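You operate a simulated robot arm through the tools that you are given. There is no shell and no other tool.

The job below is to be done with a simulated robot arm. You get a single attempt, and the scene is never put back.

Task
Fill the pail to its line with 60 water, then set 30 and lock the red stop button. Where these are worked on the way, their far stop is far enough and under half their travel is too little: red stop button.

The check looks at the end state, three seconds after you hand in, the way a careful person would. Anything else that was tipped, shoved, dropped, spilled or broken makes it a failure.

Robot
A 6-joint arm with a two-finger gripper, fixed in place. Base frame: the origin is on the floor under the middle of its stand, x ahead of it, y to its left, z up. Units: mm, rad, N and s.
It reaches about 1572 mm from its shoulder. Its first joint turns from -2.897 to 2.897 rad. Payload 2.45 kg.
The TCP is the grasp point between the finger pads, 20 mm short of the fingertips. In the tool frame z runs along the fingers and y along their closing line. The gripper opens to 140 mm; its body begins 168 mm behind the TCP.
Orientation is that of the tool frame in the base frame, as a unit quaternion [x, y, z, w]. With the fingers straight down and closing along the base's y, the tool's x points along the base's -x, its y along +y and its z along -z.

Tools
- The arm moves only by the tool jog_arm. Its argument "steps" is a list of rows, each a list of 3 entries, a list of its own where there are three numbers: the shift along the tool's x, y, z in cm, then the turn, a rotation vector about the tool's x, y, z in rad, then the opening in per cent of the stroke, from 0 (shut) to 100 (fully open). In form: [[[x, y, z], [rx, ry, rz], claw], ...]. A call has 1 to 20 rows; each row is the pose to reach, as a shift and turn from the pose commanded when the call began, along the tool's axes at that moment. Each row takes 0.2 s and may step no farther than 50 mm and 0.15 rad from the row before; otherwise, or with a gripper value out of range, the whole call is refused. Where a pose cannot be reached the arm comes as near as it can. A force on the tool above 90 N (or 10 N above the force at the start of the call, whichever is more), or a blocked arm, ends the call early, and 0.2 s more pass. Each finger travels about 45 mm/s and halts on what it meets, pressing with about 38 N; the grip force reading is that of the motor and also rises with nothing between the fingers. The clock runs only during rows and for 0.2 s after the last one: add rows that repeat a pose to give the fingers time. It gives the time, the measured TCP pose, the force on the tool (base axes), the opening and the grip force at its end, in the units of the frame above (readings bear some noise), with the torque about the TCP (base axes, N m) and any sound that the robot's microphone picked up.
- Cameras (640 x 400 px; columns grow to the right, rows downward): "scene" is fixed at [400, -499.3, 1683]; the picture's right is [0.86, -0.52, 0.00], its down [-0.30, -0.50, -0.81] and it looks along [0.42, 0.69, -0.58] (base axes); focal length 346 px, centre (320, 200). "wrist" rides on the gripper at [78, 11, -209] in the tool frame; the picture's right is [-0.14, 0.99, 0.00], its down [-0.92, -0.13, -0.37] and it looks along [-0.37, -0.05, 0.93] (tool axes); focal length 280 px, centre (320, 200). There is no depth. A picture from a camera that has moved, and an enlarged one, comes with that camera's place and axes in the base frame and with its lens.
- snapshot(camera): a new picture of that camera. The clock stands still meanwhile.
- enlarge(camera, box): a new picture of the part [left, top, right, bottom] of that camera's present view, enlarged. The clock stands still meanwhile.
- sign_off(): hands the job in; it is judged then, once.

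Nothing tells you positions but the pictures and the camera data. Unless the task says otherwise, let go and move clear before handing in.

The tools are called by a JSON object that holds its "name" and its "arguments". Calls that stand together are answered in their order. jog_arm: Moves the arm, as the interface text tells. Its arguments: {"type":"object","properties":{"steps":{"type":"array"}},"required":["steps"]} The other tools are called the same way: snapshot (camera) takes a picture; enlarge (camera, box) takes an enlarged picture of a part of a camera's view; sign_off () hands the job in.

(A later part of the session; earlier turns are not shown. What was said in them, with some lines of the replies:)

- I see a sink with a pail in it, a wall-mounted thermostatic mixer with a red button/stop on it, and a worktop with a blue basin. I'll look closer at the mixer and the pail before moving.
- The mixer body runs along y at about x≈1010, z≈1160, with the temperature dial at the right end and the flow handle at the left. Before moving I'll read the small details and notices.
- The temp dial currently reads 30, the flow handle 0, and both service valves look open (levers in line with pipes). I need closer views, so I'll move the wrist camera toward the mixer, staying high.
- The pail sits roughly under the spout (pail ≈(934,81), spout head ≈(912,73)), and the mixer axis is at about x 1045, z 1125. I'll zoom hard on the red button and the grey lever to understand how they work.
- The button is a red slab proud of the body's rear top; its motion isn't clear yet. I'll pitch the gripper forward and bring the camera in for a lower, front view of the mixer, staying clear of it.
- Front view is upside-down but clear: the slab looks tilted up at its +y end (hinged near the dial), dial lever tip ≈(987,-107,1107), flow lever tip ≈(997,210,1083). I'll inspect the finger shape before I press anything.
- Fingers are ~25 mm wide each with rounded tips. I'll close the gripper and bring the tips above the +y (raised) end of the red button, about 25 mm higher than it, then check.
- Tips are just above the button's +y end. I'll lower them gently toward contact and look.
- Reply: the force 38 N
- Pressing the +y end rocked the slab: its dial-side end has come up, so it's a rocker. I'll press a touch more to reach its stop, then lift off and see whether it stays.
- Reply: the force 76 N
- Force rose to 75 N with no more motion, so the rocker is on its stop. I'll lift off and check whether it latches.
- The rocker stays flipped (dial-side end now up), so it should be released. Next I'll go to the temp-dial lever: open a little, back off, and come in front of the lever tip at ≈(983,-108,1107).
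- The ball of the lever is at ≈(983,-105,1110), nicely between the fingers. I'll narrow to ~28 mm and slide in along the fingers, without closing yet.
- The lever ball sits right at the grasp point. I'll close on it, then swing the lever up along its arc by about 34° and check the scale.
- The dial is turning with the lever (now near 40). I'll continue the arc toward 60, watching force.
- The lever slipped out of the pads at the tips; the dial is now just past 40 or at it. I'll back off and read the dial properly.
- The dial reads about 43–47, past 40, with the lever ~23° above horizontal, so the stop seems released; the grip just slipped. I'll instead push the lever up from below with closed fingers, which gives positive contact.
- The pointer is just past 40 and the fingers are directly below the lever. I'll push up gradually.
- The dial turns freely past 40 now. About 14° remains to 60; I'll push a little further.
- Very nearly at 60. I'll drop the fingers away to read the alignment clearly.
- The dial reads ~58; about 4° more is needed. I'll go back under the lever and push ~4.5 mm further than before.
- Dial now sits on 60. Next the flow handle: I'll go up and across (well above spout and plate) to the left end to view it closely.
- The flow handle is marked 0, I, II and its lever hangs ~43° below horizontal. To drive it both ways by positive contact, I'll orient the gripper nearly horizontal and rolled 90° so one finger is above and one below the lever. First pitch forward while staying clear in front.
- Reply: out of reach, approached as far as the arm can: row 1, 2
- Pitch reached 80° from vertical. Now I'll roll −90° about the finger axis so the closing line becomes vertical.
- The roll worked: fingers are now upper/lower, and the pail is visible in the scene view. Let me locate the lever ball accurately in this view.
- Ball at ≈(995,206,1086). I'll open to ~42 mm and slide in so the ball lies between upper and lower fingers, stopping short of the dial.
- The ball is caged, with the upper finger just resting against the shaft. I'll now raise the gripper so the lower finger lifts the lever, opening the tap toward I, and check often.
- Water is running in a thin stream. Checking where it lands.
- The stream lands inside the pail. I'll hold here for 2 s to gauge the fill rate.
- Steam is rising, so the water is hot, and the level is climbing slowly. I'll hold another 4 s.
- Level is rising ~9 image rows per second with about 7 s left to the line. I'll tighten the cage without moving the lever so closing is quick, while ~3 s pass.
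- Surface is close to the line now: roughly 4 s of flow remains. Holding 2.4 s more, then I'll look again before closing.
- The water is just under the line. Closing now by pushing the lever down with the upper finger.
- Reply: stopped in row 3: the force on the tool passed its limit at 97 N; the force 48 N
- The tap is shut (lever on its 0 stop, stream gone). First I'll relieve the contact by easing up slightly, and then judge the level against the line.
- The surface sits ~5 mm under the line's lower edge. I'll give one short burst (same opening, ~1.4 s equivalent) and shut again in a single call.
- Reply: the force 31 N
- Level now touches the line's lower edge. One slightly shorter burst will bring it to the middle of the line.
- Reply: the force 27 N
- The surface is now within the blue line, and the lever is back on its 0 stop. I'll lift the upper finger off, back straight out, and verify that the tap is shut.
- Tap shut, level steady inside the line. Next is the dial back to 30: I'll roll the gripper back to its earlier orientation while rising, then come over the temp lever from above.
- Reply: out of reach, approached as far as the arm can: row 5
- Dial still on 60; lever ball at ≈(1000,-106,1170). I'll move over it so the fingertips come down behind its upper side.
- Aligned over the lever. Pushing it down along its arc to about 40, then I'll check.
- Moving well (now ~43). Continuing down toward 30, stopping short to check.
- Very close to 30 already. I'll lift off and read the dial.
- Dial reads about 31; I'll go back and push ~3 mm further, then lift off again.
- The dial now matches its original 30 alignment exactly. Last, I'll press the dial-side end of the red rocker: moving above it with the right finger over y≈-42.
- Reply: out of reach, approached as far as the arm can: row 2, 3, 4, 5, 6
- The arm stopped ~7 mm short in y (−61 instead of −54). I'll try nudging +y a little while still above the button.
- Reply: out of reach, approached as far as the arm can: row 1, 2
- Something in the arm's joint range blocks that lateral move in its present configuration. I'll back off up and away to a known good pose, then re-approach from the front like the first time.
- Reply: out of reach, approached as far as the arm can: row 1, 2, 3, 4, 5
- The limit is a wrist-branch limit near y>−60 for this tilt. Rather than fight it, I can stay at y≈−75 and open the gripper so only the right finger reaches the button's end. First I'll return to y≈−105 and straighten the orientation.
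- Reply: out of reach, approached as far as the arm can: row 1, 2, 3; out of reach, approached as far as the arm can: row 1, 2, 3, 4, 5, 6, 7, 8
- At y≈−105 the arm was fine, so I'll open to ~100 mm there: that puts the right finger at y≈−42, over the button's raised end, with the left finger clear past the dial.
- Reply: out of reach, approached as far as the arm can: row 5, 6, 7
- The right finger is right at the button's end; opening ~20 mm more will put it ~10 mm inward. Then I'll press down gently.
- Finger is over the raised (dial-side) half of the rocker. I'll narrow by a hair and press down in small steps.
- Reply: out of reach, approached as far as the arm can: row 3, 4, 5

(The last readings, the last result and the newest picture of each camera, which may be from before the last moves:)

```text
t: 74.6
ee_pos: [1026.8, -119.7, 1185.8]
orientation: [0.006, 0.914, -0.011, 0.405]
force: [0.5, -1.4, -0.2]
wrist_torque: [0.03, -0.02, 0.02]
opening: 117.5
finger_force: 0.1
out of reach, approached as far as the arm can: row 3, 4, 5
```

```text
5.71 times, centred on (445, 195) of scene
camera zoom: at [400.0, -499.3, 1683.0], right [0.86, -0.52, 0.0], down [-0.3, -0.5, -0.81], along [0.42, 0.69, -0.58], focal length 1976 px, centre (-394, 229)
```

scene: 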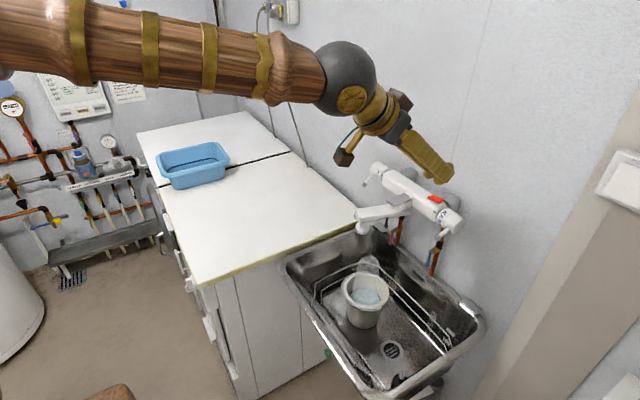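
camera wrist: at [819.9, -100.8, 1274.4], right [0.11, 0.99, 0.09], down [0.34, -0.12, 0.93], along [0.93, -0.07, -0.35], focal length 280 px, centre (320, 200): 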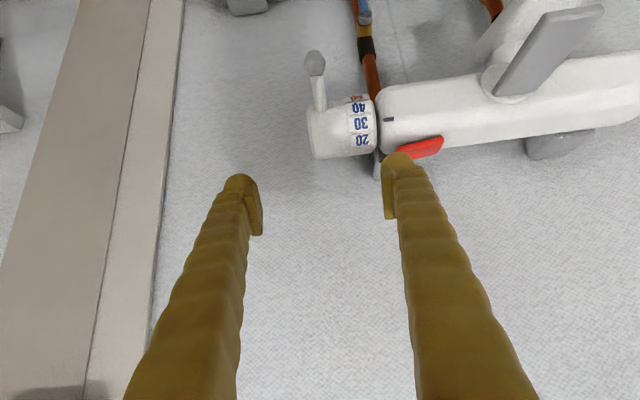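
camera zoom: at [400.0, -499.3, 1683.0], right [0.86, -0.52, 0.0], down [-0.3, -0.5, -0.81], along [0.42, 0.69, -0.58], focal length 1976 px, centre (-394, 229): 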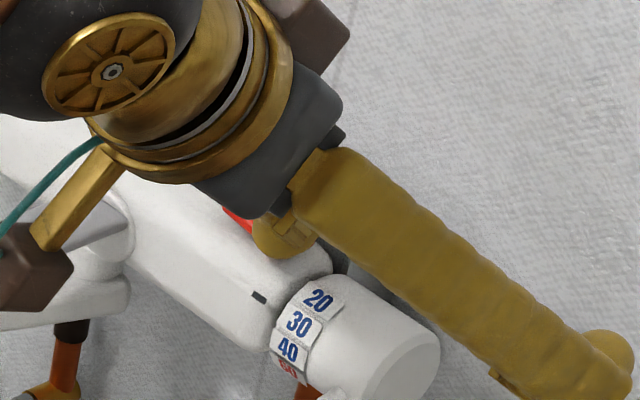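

The rocker flipped back: its +y end is now raised like at the start. I'll press slightly more to be sure it's fully home, then lift off and compare.

{"name": "jog_arm", "arguments": {"steps": [[[0.1, 0, 0.09], [0, 0, 0], 84], [[0.2, 0, 0.18], [0, 0, 0], 84], [[0.2, 0, 0.18], [0, 0, 0], 84]]}}

{"name": "enlarge", "arguments": {"camera": "wrist", "box": [320, 90, 460, 200]}}

```text
t: 75.4
ee_pos: [1026.5, -121.1, 1185.7]
orientation: [0.007, 0.914, -0.011, 0.406]
force: [-0.5, -0.3, 0.2]
wrist_torque: [0.0, -0.02, 0.01]
opening: 117.7
finger_force: 0.0
```

```text
3.64 times, centred on (390, 145) of wrist
camera zoom: at [818.0, -105.7, 1267.9], right [0.11, 0.99, 0.09], down [0.34, -0.12, 0.93], along [0.93, -0.07, -0.35], focal length 1020 px, centre (66, 400)
```

zoom: 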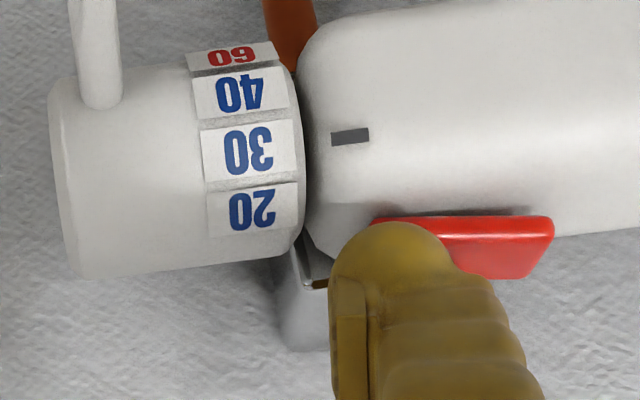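

{"name": "jog_arm", "arguments": {"steps": [[[-1.0, 0, -0.9], [0, 0, 0], 84], [[-2.5, 0, -2.2], [0, 0, 0], 84], [[-4.0, 0, -3.6], [0, 0, 0], 84], [[-4.5, 0, -7.5], [0, 0, 0], 84], [[-4.5, 0, -7.5], [0, 0, 0], 84]]}}

{"name": "snapshot", "arguments": {"camera": "wrist"}}

{"name": "enlarge", "arguments": {"camera": "wrist", "box": [340, 60, 440, 140]}}

{"name": "enlarge", "arguments": {"camera": "scene", "box": [422, 186, 454, 214]}}

```text
t: 76.6
ee_pos: [998.7, -127.7, 1261.3]
orientation: [0.003, 0.913, -0.003, 0.408]
force: [-0.7, 0.0, -0.3]
wrist_torque: [-0.02, -0.01, -0.01]
opening: 117.6
finger_force: 0.1
out of reach, approached as far as the arm can: row 1, 2, 3, 4, 5
```

```text
taken
camera wrist: at [789.3, -115.9, 1342.8], right [0.1, 0.99, 0.1], down [0.34, -0.13, 0.93], along [0.94, -0.06, -0.35], focal length 280 px, centre (320, 200)
```

wrist: 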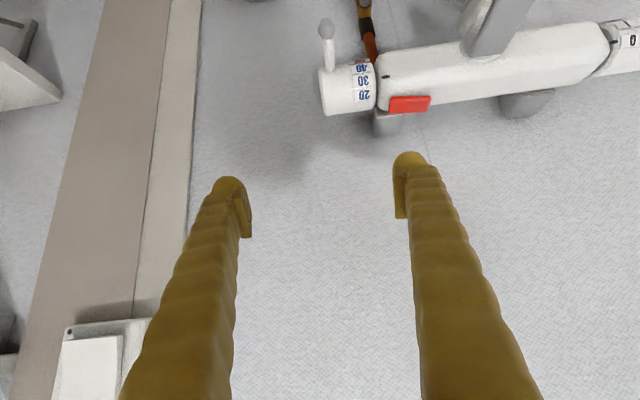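

```text
5.00 times, centred on (390, 100) of wrist
camera zoom: at [789.3, -115.9, 1342.8], right [0.1, 0.99, 0.1], down [0.34, -0.13, 0.93], along [0.94, -0.06, -0.35], focal length 1402 px, centre (-30, 700)
```

zoom: 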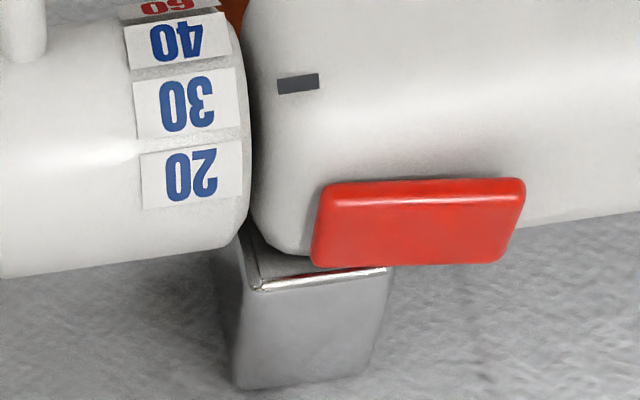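

```text
14.29 times, centred on (438, 200) of scene
camera zoom: at [400.0, -499.3, 1683.0], right [0.86, -0.52, 0.0], down [-0.3, -0.5, -0.81], along [0.42, 0.69, -0.58], focal length 4940 px, centre (-1366, 200)
```

zoom: 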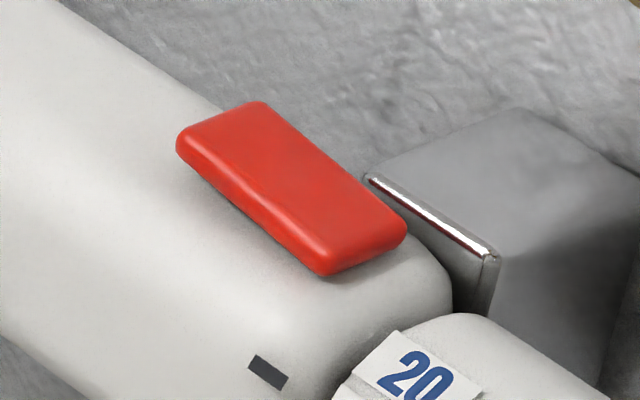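

The rocker now matches its original locked position exactly, and the dial reads 30. I'll retreat clear and do a final check of everything.

{"name": "jog_arm", "arguments": {"steps": [[[-0.5, -0.5, -3.5], [0, 0, 0], 84], [[-1.0, -1.0, -7.0], [0, 0, 0], 84], [[-1.5, -1.5, -10.5], [0, 0, 0], 84], [[-2.0, -2.0, -14.0], [0, 0, 0], 84], [[-3.0, -2.5, -17.5], [0, 0, 0], 84], [[-4.0, -3.0, -21.0], [0, 0, 0], 84], [[-4.0, -3.0, -21.0], [0, 0, 0], 84]]}}

{"name": "snapshot", "arguments": {"camera": "scene"}}

{"name": "snapshot", "arguments": {"camera": "wrist"}}

{"name": "enlarge", "arguments": {"camera": "scene", "box": [340, 140, 480, 260]}}

{"name": "enlarge", "arguments": {"camera": "scene", "box": [335, 262, 395, 312]}}

{"name": "enlarge", "arguments": {"camera": "scene", "box": [420, 180, 470, 240]}}

```text
t: 78.2
ee_pos: [865.9, -162.6, 1429.9]
orientation: [0.003, 0.913, -0.005, 0.408]
force: [-0.5, 0.3, 0.3]
wrist_torque: [-0.02, 0.0, -0.01]
opening: 117.5
finger_force: 0.0
out of reach, approached as far as the arm can: row 1, 2, 3, 4, 5, 6, 7
```

```text
taken
```

scene: 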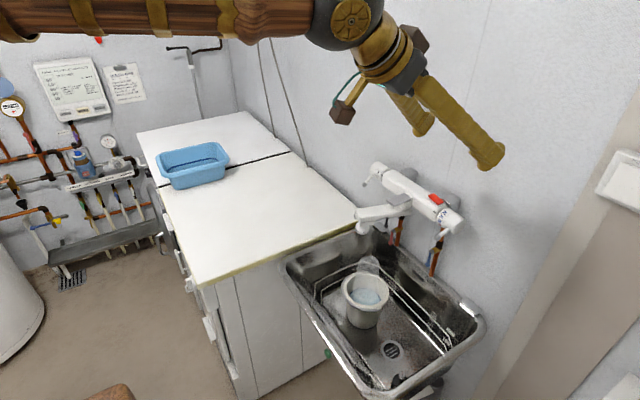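

```text
taken
camera wrist: at [656.3, -150.0, 1510.7], right [0.1, 0.99, 0.1], down [0.34, -0.13, 0.93], along [0.94, -0.06, -0.35], focal length 280 px, centre (320, 200)
```

wrist: 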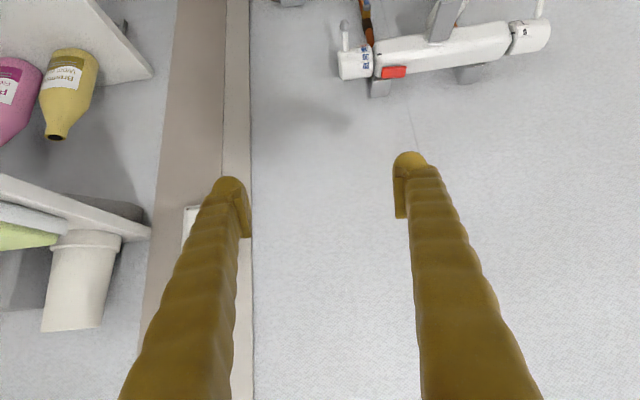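

```text
3.33 times, centred on (410, 200) of scene
camera zoom: at [400.0, -499.3, 1683.0], right [0.86, -0.52, 0.0], down [-0.3, -0.5, -0.81], along [0.42, 0.69, -0.58], focal length 1153 px, centre (20, 200)
```

zoom: 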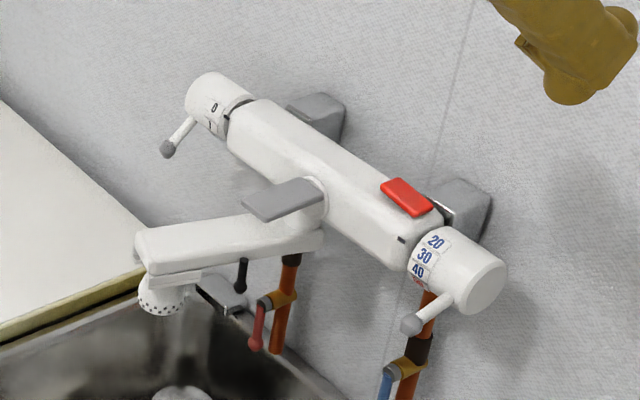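

```text
8.00 times, centred on (365, 287) of scene
camera zoom: at [400.0, -499.3, 1683.0], right [0.86, -0.52, 0.0], down [-0.3, -0.5, -0.81], along [0.42, 0.69, -0.58], focal length 2766 px, centre (-40, -496)
```

zoom: 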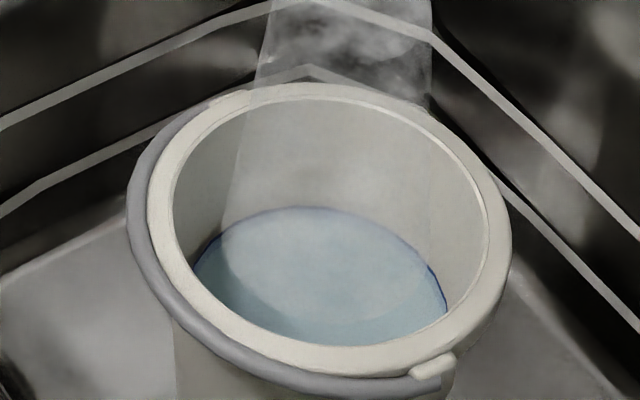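

```text
6.67 times, centred on (445, 210) of scene
camera zoom: at [400.0, -499.3, 1683.0], right [0.86, -0.52, 0.0], down [-0.3, -0.5, -0.81], along [0.42, 0.69, -0.58], focal length 2305 px, centre (-513, 133)
```

zoom: 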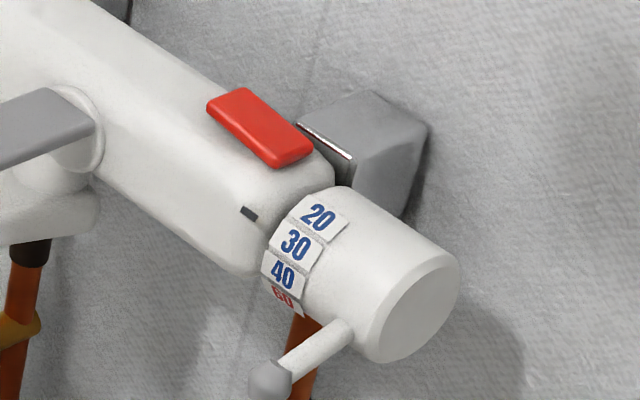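

Dial 30, rocker home, tap at 0, water in the line. But comparing pictures, the swivel spout has been nudged ~40 mm toward +y (between t=27 and 31, during the pitch/roll), so I should put it back. First I'll unwind the wrist branch: lower on the −y side, then pitch up there.

{"name": "jog_arm", "arguments": {"steps": [[[3.77, -0.3, 2.68], [0, 0, 0], 40], [[7.55, -0.5, 5.36], [0, 0, 0], 0], [[11.3, -0.5, 8.0], [0, 0, 0], 0], [[15.1, -0.5, 10.7], [0, 0, 0], 0], [[18.9, -0.5, 13.4], [0, 0, 0], 0], [[18.9, -0.5, 13.4], [0, 0, 0], 0]]}}

{"name": "snapshot", "arguments": {"camera": "scene"}}

{"name": "snapshot", "arguments": {"camera": "wrist"}}

```text
t: 79.6
ee_pos: [835.9, -172.1, 1199.1]
orientation: [0.009, 0.915, -0.017, 0.402]
force: [0.2, -0.1, 0.3]
wrist_torque: [0.01, 0.0, 0.01]
opening: 0.1
finger_force: 4.2
```

```text
taken
```

scene: 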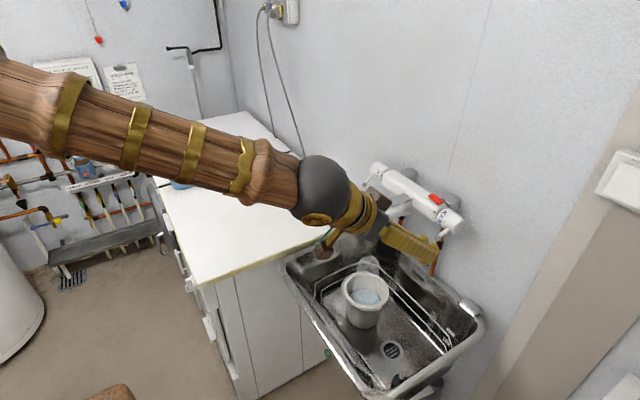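

```text
taken
camera wrist: at [628.3, -153.2, 1282.8], right [0.12, 0.99, 0.08], down [0.35, -0.12, 0.93], along [0.93, -0.09, -0.36], focal length 280 px, centre (320, 200)
```

wrist: 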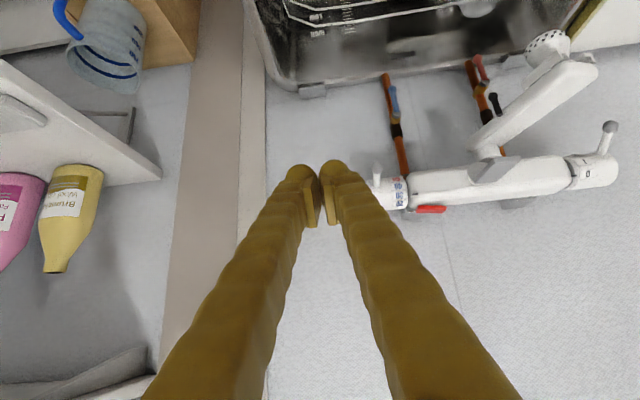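

{"name": "jog_arm", "arguments": {"steps": [[[0, 0, 0], [0, -0.14, 0], 0], [[0, 0, 0], [0, -0.28, 0], 0], [[0, 0, 0], [0, -0.42, 0], 0], [[0, 0, 0], [0, -0.56, 0], 0], [[0, 0, 0], [0, -0.7, 0], 0], [[0, 0, 0], [0, -0.7, 0], 0], [[0, 0, 0], [0, -0.7, 0], 0]]}}

{"name": "snapshot", "arguments": {"camera": "scene"}}

```text
t: 81.2
ee_pos: [837.4, -172.9, 1201.3]
orientation: [0.002, 0.722, -0.02, 0.692]
force: [-0.3, -0.5, 0.0]
wrist_torque: [0.0, 0.0, 0.0]
opening: 0.0
finger_force: 29.1
out of reach, approached as far as the arm can: row 2
```

```text
taken
```

scene: 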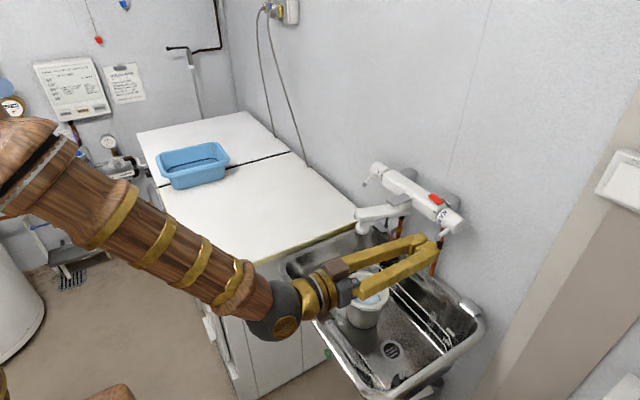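

The wrist has swung past its singular point on the −y side. Now I'll slide to y≈0 at this pitch (high and in front of everything) and straighten the small yaw.

{"name": "jog_arm", "arguments": {"steps": [[[0, 4.3, 0], [-0.01, 0, 0.008], 0], [[0, 8.6, 0], [-0.02, 0, 0.016], 0], [[0, 12.9, 0], [-0.032, 0, 0.025], 0], [[0, 17.2, 0], [-0.032, 0, 0.025], 0], [[0, 17.2, 0], [-0.032, 0, 0.025], 0]]}}

```text
t: 82.4
ee_pos: [843.1, -1.0, 1195.2]
orientation: [0.001, 0.721, -0.001, 0.693]
force: [0.3, -1.0, -0.1]
wrist_torque: [-0.01, 0.01, -0.01]
opening: 0.2
finger_force: 29.3
```

{"name": "jog_arm", "arguments": {"steps": [[[0, 0, 0], [0, 0.14, 0], 0], [[0, 0, 0], [0, 0.28, 0], 0], [[0, 0, 0], [0, 0.42, 0], 0], [[0, 0, 0], [0, 0.56, 0], 0], [[0, 0, 0], [0, 0.69, 0], 0], [[0, 0, 0], [0, 0.69, 0], 0]]}}

{"name": "snapshot", "arguments": {"camera": "wrist"}}

{"name": "snapshot", "arguments": {"camera": "scene"}}

```text
t: 83.8
ee_pos: [842.9, -0.8, 1194.4]
orientation: [0.001, 0.914, 0.0, 0.407]
force: [-0.5, 0.3, -0.6]
wrist_torque: [0.01, 0.02, 0.0]
opening: 0.3
finger_force: 29.6
```

```text
taken
camera wrist: at [633.4, 9.3, 1276.8], right [0.09, 0.99, 0.1], down [0.34, -0.13, 0.93], along [0.94, -0.05, -0.35], focal length 280 px, centre (320, 200)
```

wrist: 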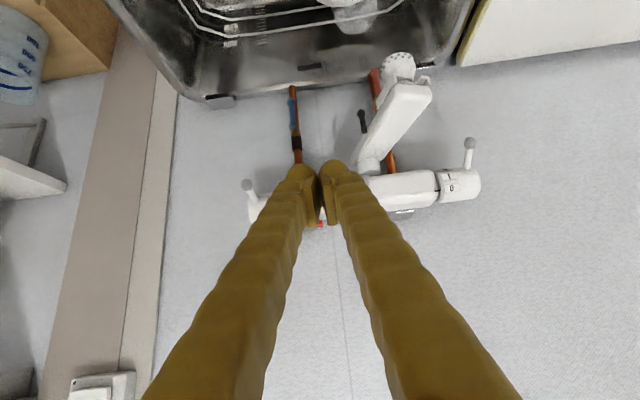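

```text
taken
```

scene: 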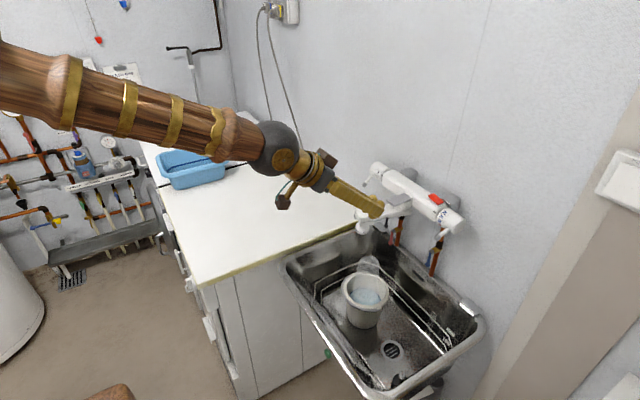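

The wrist is back in its good branch. Now measuring the spout's present position against the original.

{"name": "enlarge", "arguments": {"camera": "wrist", "box": [330, 30, 490, 220]}}

{"name": "enlarge", "arguments": {"camera": "scene", "box": [340, 185, 430, 255]}}

```text
2.11 times, centred on (410, 125) of wrist
camera zoom: at [633.4, 9.3, 1276.8], right [0.09, 0.99, 0.1], down [0.34, -0.13, 0.93], along [0.94, -0.05, -0.35], focal length 590 px, centre (130, 358)
```

zoom: 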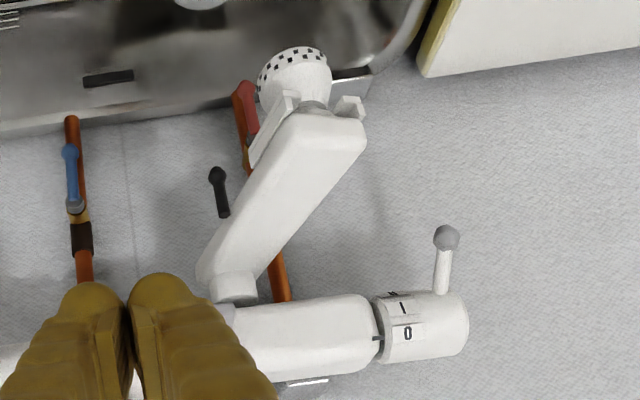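

```text
5.71 times, centred on (385, 220) of scene
camera zoom: at [400.0, -499.3, 1683.0], right [0.86, -0.52, 0.0], down [-0.3, -0.5, -0.81], along [0.42, 0.69, -0.58], focal length 1976 px, centre (-51, 86)
```

zoom: 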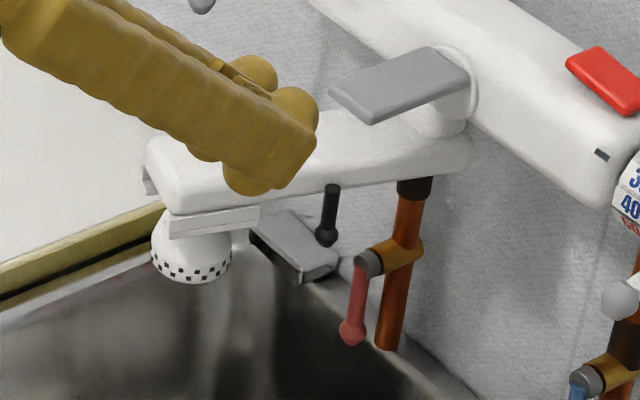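

The spout head is at ≈(924,112) versus its original ≈(921,74). I'll go round to its +y side, descend beside it in front of the flow lever, and push it back gently.

{"name": "jog_arm", "arguments": {"steps": [[[0, 4.65, 0], [0, 0, 0], 0], [[0, 9.3, 0], [0, 0, 0], 0], [[0, 13.95, 0], [0, 0, 0], 0], [[0, 18.6, 0], [0, 0, 0], 0], [[-2.4, 18.6, 2.7], [0, 0, 0], 0], [[-4.8, 18.6, 5.36], [0, 0, 0], 0], [[-4.8, 18.6, 5.36], [0, 0, 0], 0]]}}

{"name": "snapshot", "arguments": {"camera": "wrist"}}

{"name": "enlarge", "arguments": {"camera": "scene", "box": [310, 140, 430, 255]}}

```text
t: 85.4
ee_pos: [914.4, 185.1, 1195.7]
orientation: [0.0, 0.913, 0.001, 0.407]
force: [-0.1, 0.3, 0.2]
wrist_torque: [0.01, 0.01, 0.04]
opening: 0.0
finger_force: 29.9
```

```text
taken
camera wrist: at [705.1, 195.2, 1276.7], right [0.09, 0.99, 0.1], down [0.34, -0.13, 0.93], along [0.94, -0.05, -0.35], focal length 280 px, centre (320, 200)
```

wrist: 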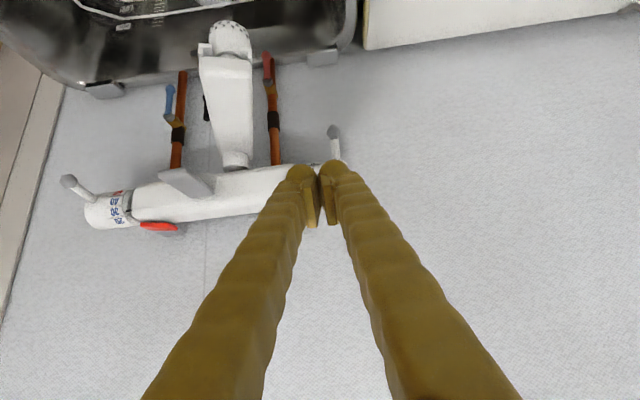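

```text
3.48 times, centred on (370, 198) of scene
camera zoom: at [400.0, -499.3, 1683.0], right [0.86, -0.52, 0.0], down [-0.3, -0.5, -0.81], along [0.42, 0.69, -0.58], focal length 1203 px, centre (146, 209)
```

zoom: 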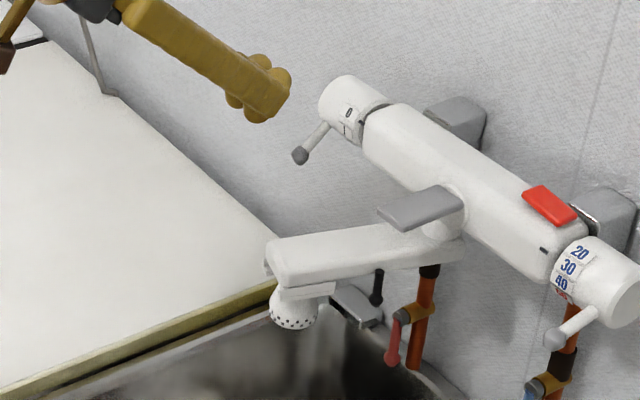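

{"name": "jog_arm", "arguments": {"steps": [[[3.28, 0, 2.94], [0, 0, 0], 0], [[6.55, 0, 5.87], [0, 0, 0], 0], [[9.83, 0, 8.81], [0, 0, 0], 0], [[9.83, 0, 8.81], [0, 0, 0], 0]]}}

{"name": "snapshot", "arguments": {"camera": "wrist"}}

{"name": "enlarge", "arguments": {"camera": "scene", "box": [310, 140, 430, 255]}}

```text
t: 86.4
ee_pos: [914.2, 184.7, 1062.8]
orientation: [0.001, 0.913, 0.0, 0.408]
force: [0.2, -0.1, -0.3]
wrist_torque: [0.0, 0.03, -0.01]
opening: 0.0
finger_force: 29.4
```

```text
taken
camera wrist: at [704.5, 194.3, 1144.7], right [0.09, 0.99, 0.1], down [0.34, -0.13, 0.93], along [0.94, -0.05, -0.35], focal length 280 px, centre (320, 200)
```

wrist: 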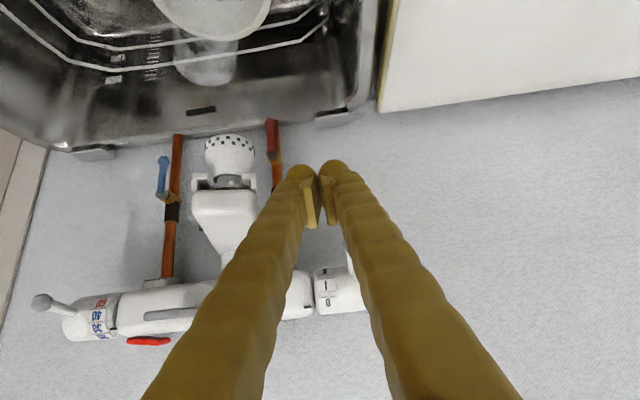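

```text
3.48 times, centred on (370, 198) of scene
camera zoom: at [400.0, -499.3, 1683.0], right [0.86, -0.52, 0.0], down [-0.3, -0.5, -0.81], along [0.42, 0.69, -0.58], focal length 1203 px, centre (146, 209)
```

zoom: 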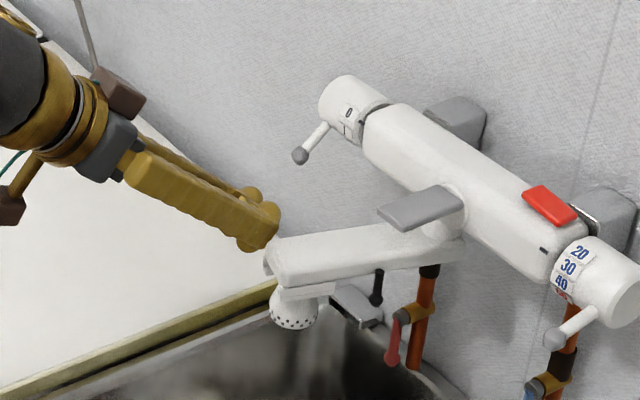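

Fingers are level with the spout's side. Pushing toward −y slowly.

{"name": "jog_arm", "arguments": {"steps": [[[0, -1.0, 0], [0, 0, 0], 0], [[0, -2.0, 0], [0, 0, 0], 0], [[0, -2.8, 0], [0, 0, 0], 0], [[0, -3.5, 0], [0, 0, 0], 0], [[0, -3.5, 0], [0, 0, 0], 0]]}}

{"name": "snapshot", "arguments": {"camera": "wrist"}}

{"name": "enlarge", "arguments": {"camera": "scene", "box": [340, 140, 480, 260]}}

```text
t: 87.6
ee_pos: [913.8, 149.9, 1063.4]
orientation: [0.002, 0.913, -0.001, 0.407]
force: [-0.1, 0.5, 0.1]
wrist_torque: [-0.02, 0.0, -0.03]
opening: 0.0
finger_force: 29.3
```

```text
taken
camera wrist: at [704.9, 159.9, 1144.8], right [0.09, 0.99, 0.1], down [0.34, -0.13, 0.93], along [0.94, -0.05, -0.35], focal length 280 px, centre (320, 200)
```

wrist: 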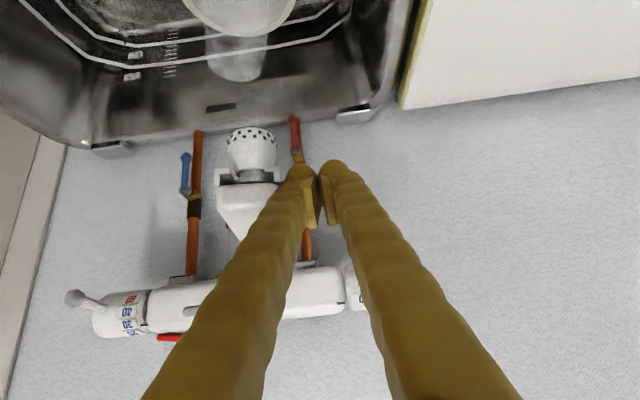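

```text
3.33 times, centred on (410, 200) of scene
camera zoom: at [400.0, -499.3, 1683.0], right [0.86, -0.52, 0.0], down [-0.3, -0.5, -0.81], along [0.42, 0.69, -0.58], focal length 1153 px, centre (20, 200)
```

zoom: 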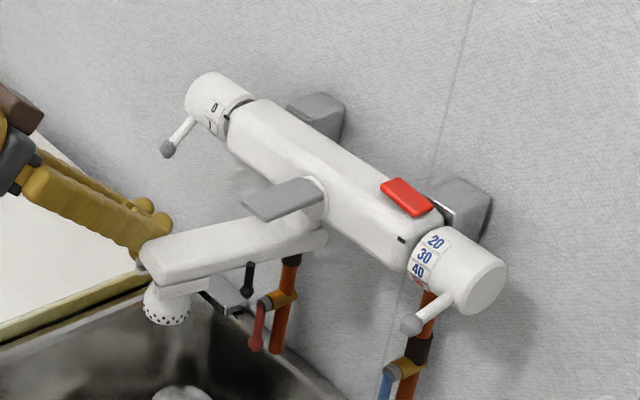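

It's moving back smoothly with little force. Continuing about 20 mm more.

{"name": "jog_arm", "arguments": {"steps": [[[0, -0.7, 0], [0, 0, 0], 0], [[0, -1.4, 0], [0, 0, 0], 0], [[0, -2.1, 0], [0, 0, 0], 0], [[0, -2.1, 0], [0, 0, 0], 0]]}}

{"name": "enlarge", "arguments": {"camera": "scene", "box": [340, 140, 480, 260]}}

{"name": "enlarge", "arguments": {"camera": "scene", "box": [370, 200, 460, 290]}}

```text
t: 88.6
ee_pos: [913.8, 129.0, 1062.3]
orientation: [0.0, 0.913, 0.001, 0.408]
force: [-0.3, -0.4, 0.4]
wrist_torque: [-0.02, 0.01, 0.01]
opening: 0.0
finger_force: 29.6
```

```text
3.33 times, centred on (410, 200) of scene
camera zoom: at [400.0, -499.3, 1683.0], right [0.86, -0.52, 0.0], down [-0.3, -0.5, -0.81], along [0.42, 0.69, -0.58], focal length 1153 px, centre (20, 200)
```

zoom: 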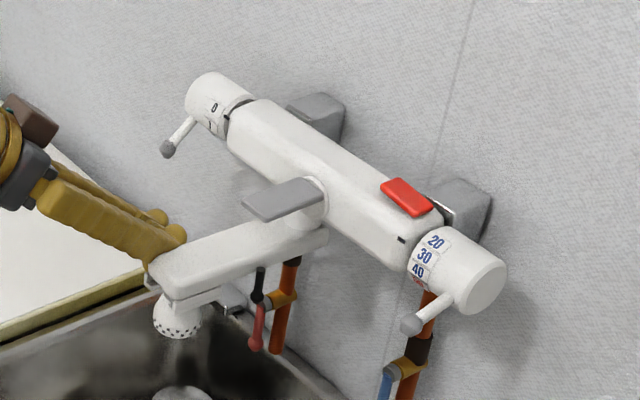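

```text
4.44 times, centred on (415, 245) of scene
camera zoom: at [400.0, -499.3, 1683.0], right [0.86, -0.52, 0.0], down [-0.3, -0.5, -0.81], along [0.42, 0.69, -0.58], focal length 1537 px, centre (-102, 0)
```

zoom: 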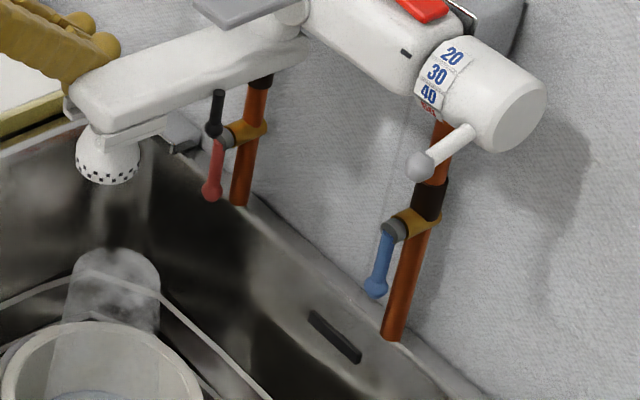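

{"name": "jog_arm", "arguments": {"steps": [[[0, -0.3, 0], [0, 0, 0], 0], [[0, -0.6, 0], [0, 0, 0], 0], [[0, -0.6, 0], [0, 0, 0], 0]]}}

{"name": "enlarge", "arguments": {"camera": "scene", "box": [340, 140, 480, 260]}}

{"name": "enlarge", "arguments": {"camera": "scene", "box": [370, 200, 460, 290]}}

{"name": "enlarge", "arguments": {"camera": "scene", "box": [385, 185, 425, 225]}}

```text
t: 89.4
ee_pos: [914.7, 123.7, 1062.2]
orientation: [0.0, 0.913, 0.001, 0.407]
force: [0.5, -0.2, -0.3]
wrist_torque: [-0.01, -0.01, 0.02]
opening: 0.0
finger_force: 29.1
```

```text
3.33 times, centred on (410, 200) of scene
camera zoom: at [400.0, -499.3, 1683.0], right [0.86, -0.52, 0.0], down [-0.3, -0.5, -0.81], along [0.42, 0.69, -0.58], focal length 1153 px, centre (20, 200)
```

zoom: 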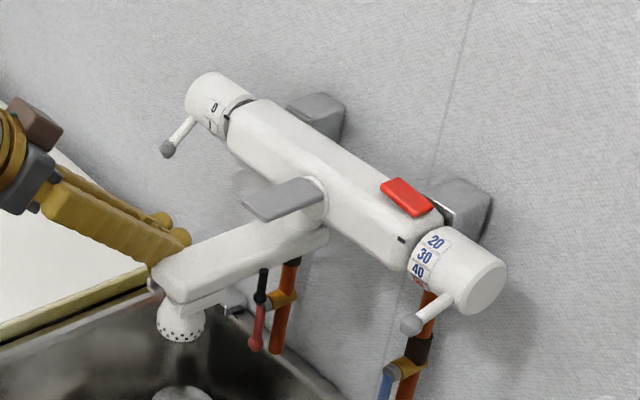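

```text
4.44 times, centred on (415, 245) of scene
camera zoom: at [400.0, -499.3, 1683.0], right [0.86, -0.52, 0.0], down [-0.3, -0.5, -0.81], along [0.42, 0.69, -0.58], focal length 1537 px, centre (-102, 0)
```

zoom: 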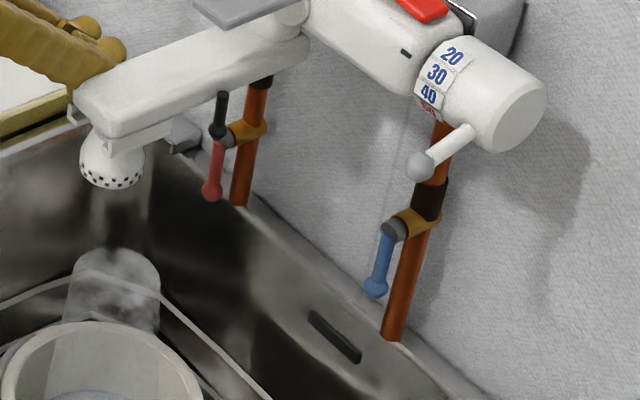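

```text
10.00 times, centred on (405, 205) of scene
camera zoom: at [400.0, -499.3, 1683.0], right [0.86, -0.52, 0.0], down [-0.3, -0.5, -0.81], along [0.42, 0.69, -0.58], focal length 3458 px, centre (-530, 150)
```

zoom: 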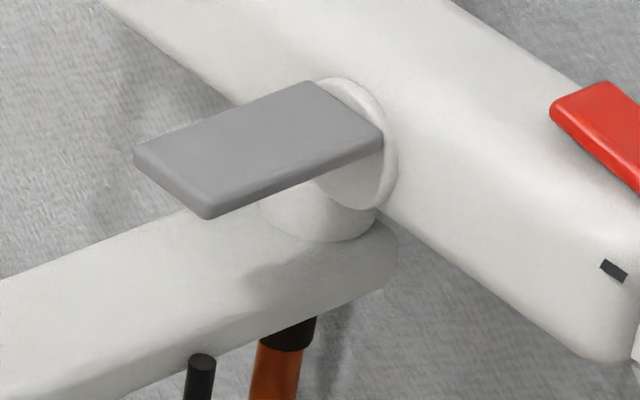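

Nearly there — about 3 mm more at the tip.

{"name": "jog_arm", "arguments": {"steps": [[[0, -0.2, 0], [0, 0, 0], 0], [[0, -0.35, 0], [0, 0, 0], 0], [[0, -0.35, 0], [0, 0, 0], 0]]}}

{"name": "enlarge", "arguments": {"camera": "scene", "box": [340, 140, 480, 260]}}

{"name": "enlarge", "arguments": {"camera": "scene", "box": [370, 200, 460, 290]}}

{"name": "enlarge", "arguments": {"camera": "scene", "box": [385, 185, 425, 225]}}

```text
t: 90.2
ee_pos: [914.4, 119.9, 1063.3]
orientation: [0.0, 0.913, 0.0, 0.408]
force: [-0.2, 0.1, 0.5]
wrist_torque: [-0.02, 0.01, 0.06]
opening: 0.0
finger_force: 29.8
```

```text
3.33 times, centred on (410, 200) of scene
camera zoom: at [400.0, -499.3, 1683.0], right [0.86, -0.52, 0.0], down [-0.3, -0.5, -0.81], along [0.42, 0.69, -0.58], focal length 1153 px, centre (20, 200)
```

zoom: 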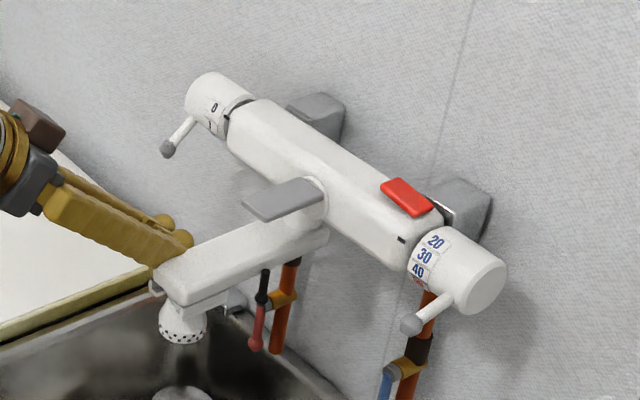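

```text
4.44 times, centred on (415, 245) of scene
camera zoom: at [400.0, -499.3, 1683.0], right [0.86, -0.52, 0.0], down [-0.3, -0.5, -0.81], along [0.42, 0.69, -0.58], focal length 1537 px, centre (-102, 0)
```

zoom: 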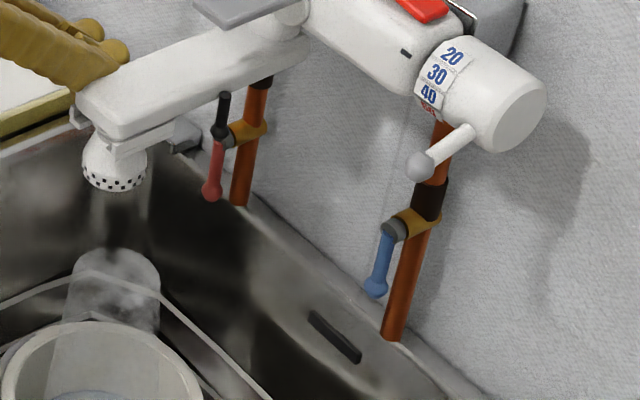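

```text
10.00 times, centred on (405, 205) of scene
camera zoom: at [400.0, -499.3, 1683.0], right [0.86, -0.52, 0.0], down [-0.3, -0.5, -0.81], along [0.42, 0.69, -0.58], focal length 3458 px, centre (-530, 150)
```

zoom: 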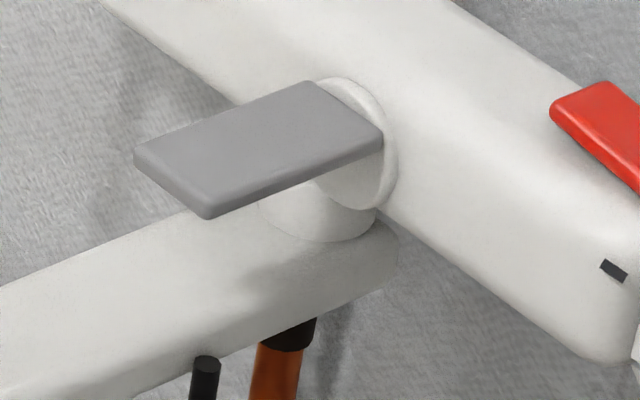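

The spout is back where it was. Now I'll move off it to +y, rise clear, back away, and do the final check.

{"name": "jog_arm", "arguments": {"steps": [[[0, 2.0, 0], [0, 0, 0], 0], [[0, 4.5, 0], [0, 0, 0], 0], [[-3.0, 4.5, -2.7], [0, 0, 0], 0], [[-6.0, 4.5, -5.4], [0, 0, 0], 0], [[-9.0, 4.5, -8.1], [0, 0, 0], 0], [[-11.5, 4.5, -11.0], [0, 0, 0], 0], [[-12.5, 4.5, -15.0], [0, 0, 0], 0], [[-13.5, 4.5, -19.0], [0, 0, 0], 0], [[-13.5, 4.5, -23.0], [0, 0, 0], 0], [[-13.5, 4.5, -23.0], [0, 0, 0], 0]]}}

{"name": "snapshot", "arguments": {"camera": "scene"}}

{"name": "enlarge", "arguments": {"camera": "scene", "box": [340, 140, 480, 260]}}

{"name": "enlarge", "arguments": {"camera": "scene", "box": [280, 230, 500, 400]}}

{"name": "enlarge", "arguments": {"camera": "scene", "box": [355, 280, 395, 305]}}

{"name": "enlarge", "arguments": {"camera": "scene", "box": [420, 180, 470, 240]}}

```text
t: 92.4
ee_pos: [832.4, 164.9, 1318.1]
orientation: [0.0, 0.914, 0.001, 0.406]
force: [1.0, 0.3, -0.4]
wrist_torque: [0.02, 0.0, 0.0]
opening: 0.0
finger_force: 29.1
```

```text
taken
```

scene: 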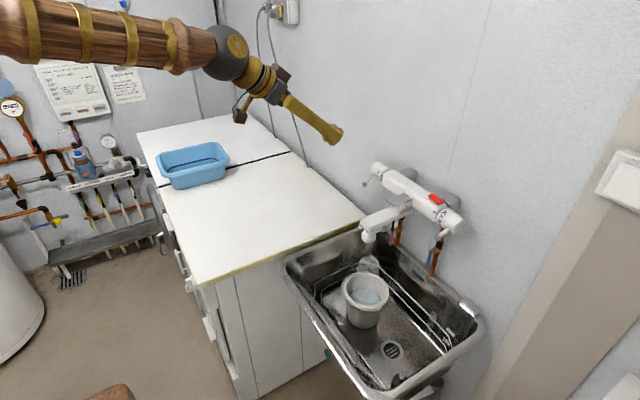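

```text
3.33 times, centred on (410, 200) of scene
camera zoom: at [400.0, -499.3, 1683.0], right [0.86, -0.52, 0.0], down [-0.3, -0.5, -0.81], along [0.42, 0.69, -0.58], focal length 1153 px, centre (20, 200)
```

zoom: 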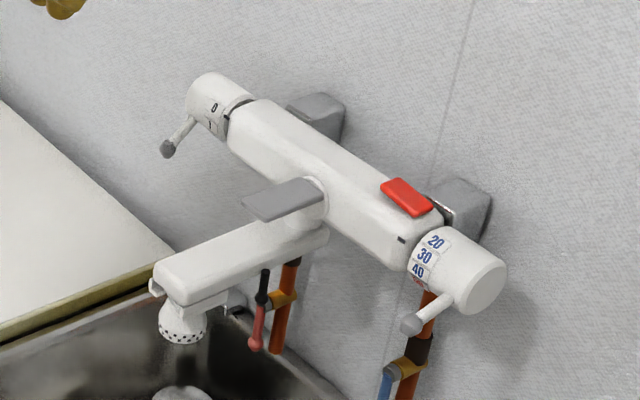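

```text
2.35 times, centred on (390, 315) of scene
camera zoom: at [400.0, -499.3, 1683.0], right [0.86, -0.52, 0.0], down [-0.3, -0.5, -0.81], along [0.42, 0.69, -0.58], focal length 814 px, centre (155, -71)
```

zoom: 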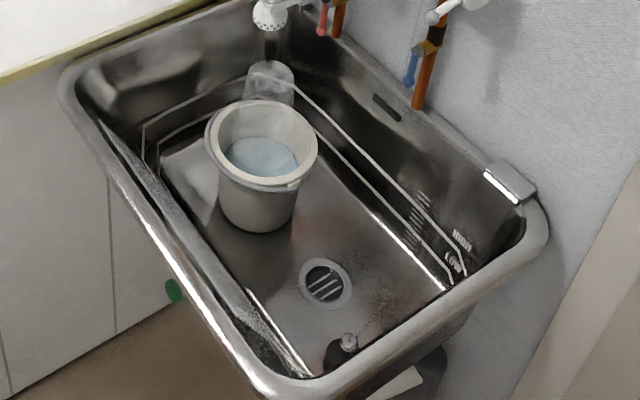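

```text
16.00 times, centred on (375, 292) of scene
camera zoom: at [400.0, -499.3, 1683.0], right [0.86, -0.52, 0.0], down [-0.3, -0.5, -0.81], along [0.42, 0.69, -0.58], focal length 5533 px, centre (-560, -1280)
```

zoom: 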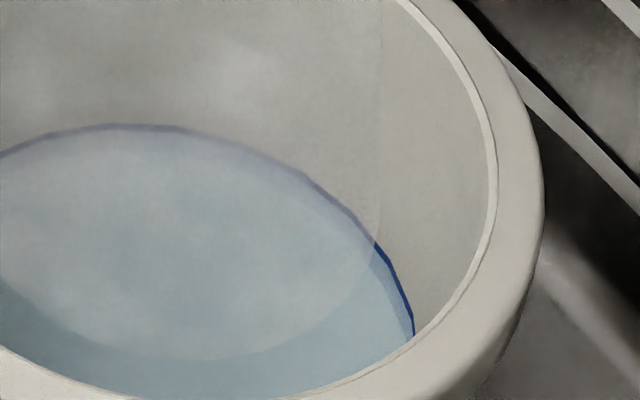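

```text
6.67 times, centred on (445, 210) of scene
camera zoom: at [400.0, -499.3, 1683.0], right [0.86, -0.52, 0.0], down [-0.3, -0.5, -0.81], along [0.42, 0.69, -0.58], focal length 2305 px, centre (-513, 133)
```

zoom: 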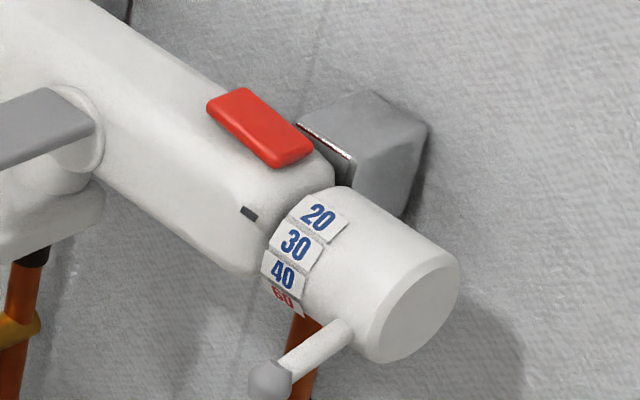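

The pail's water is at its line and steaming, and the tap is on 0. The dial reads 30, the red stop button is back in its locked position, and the spout is where it started. The arm is clear, so I'm handing in.

{"name": "sign_off", "arguments": {}}

```text
The job is handed in.
```

The pail is filled to its line with hot water, the tap is shut, the dial is back on 30, and the red stop button is locked. I handed the job in with the arm clear of everything.

- **Water:** I filled with the dial on the 60 mark and saw steam rising; there was no thermometer to read. The surface sits inside the blue line, slightly above its middle.
- **Red stop button:** it is a rocker. I pressed it to its stop to release it, and the dial then turned past 40. After setting 30 I pressed the other end back. It now looks identical to how it started, but I did not test that the dial is blocked above 40 again.
- **Spout:** while I was turning the gripper, before any water ran, the arm nudged the swivel spout about 40 mm to the side. The water still went into the pail. I pushed the spout back afterwards, and it matches its original position in the pictures to within a few millimetres.

I saw nothing else moved or spilled in the final pictures.
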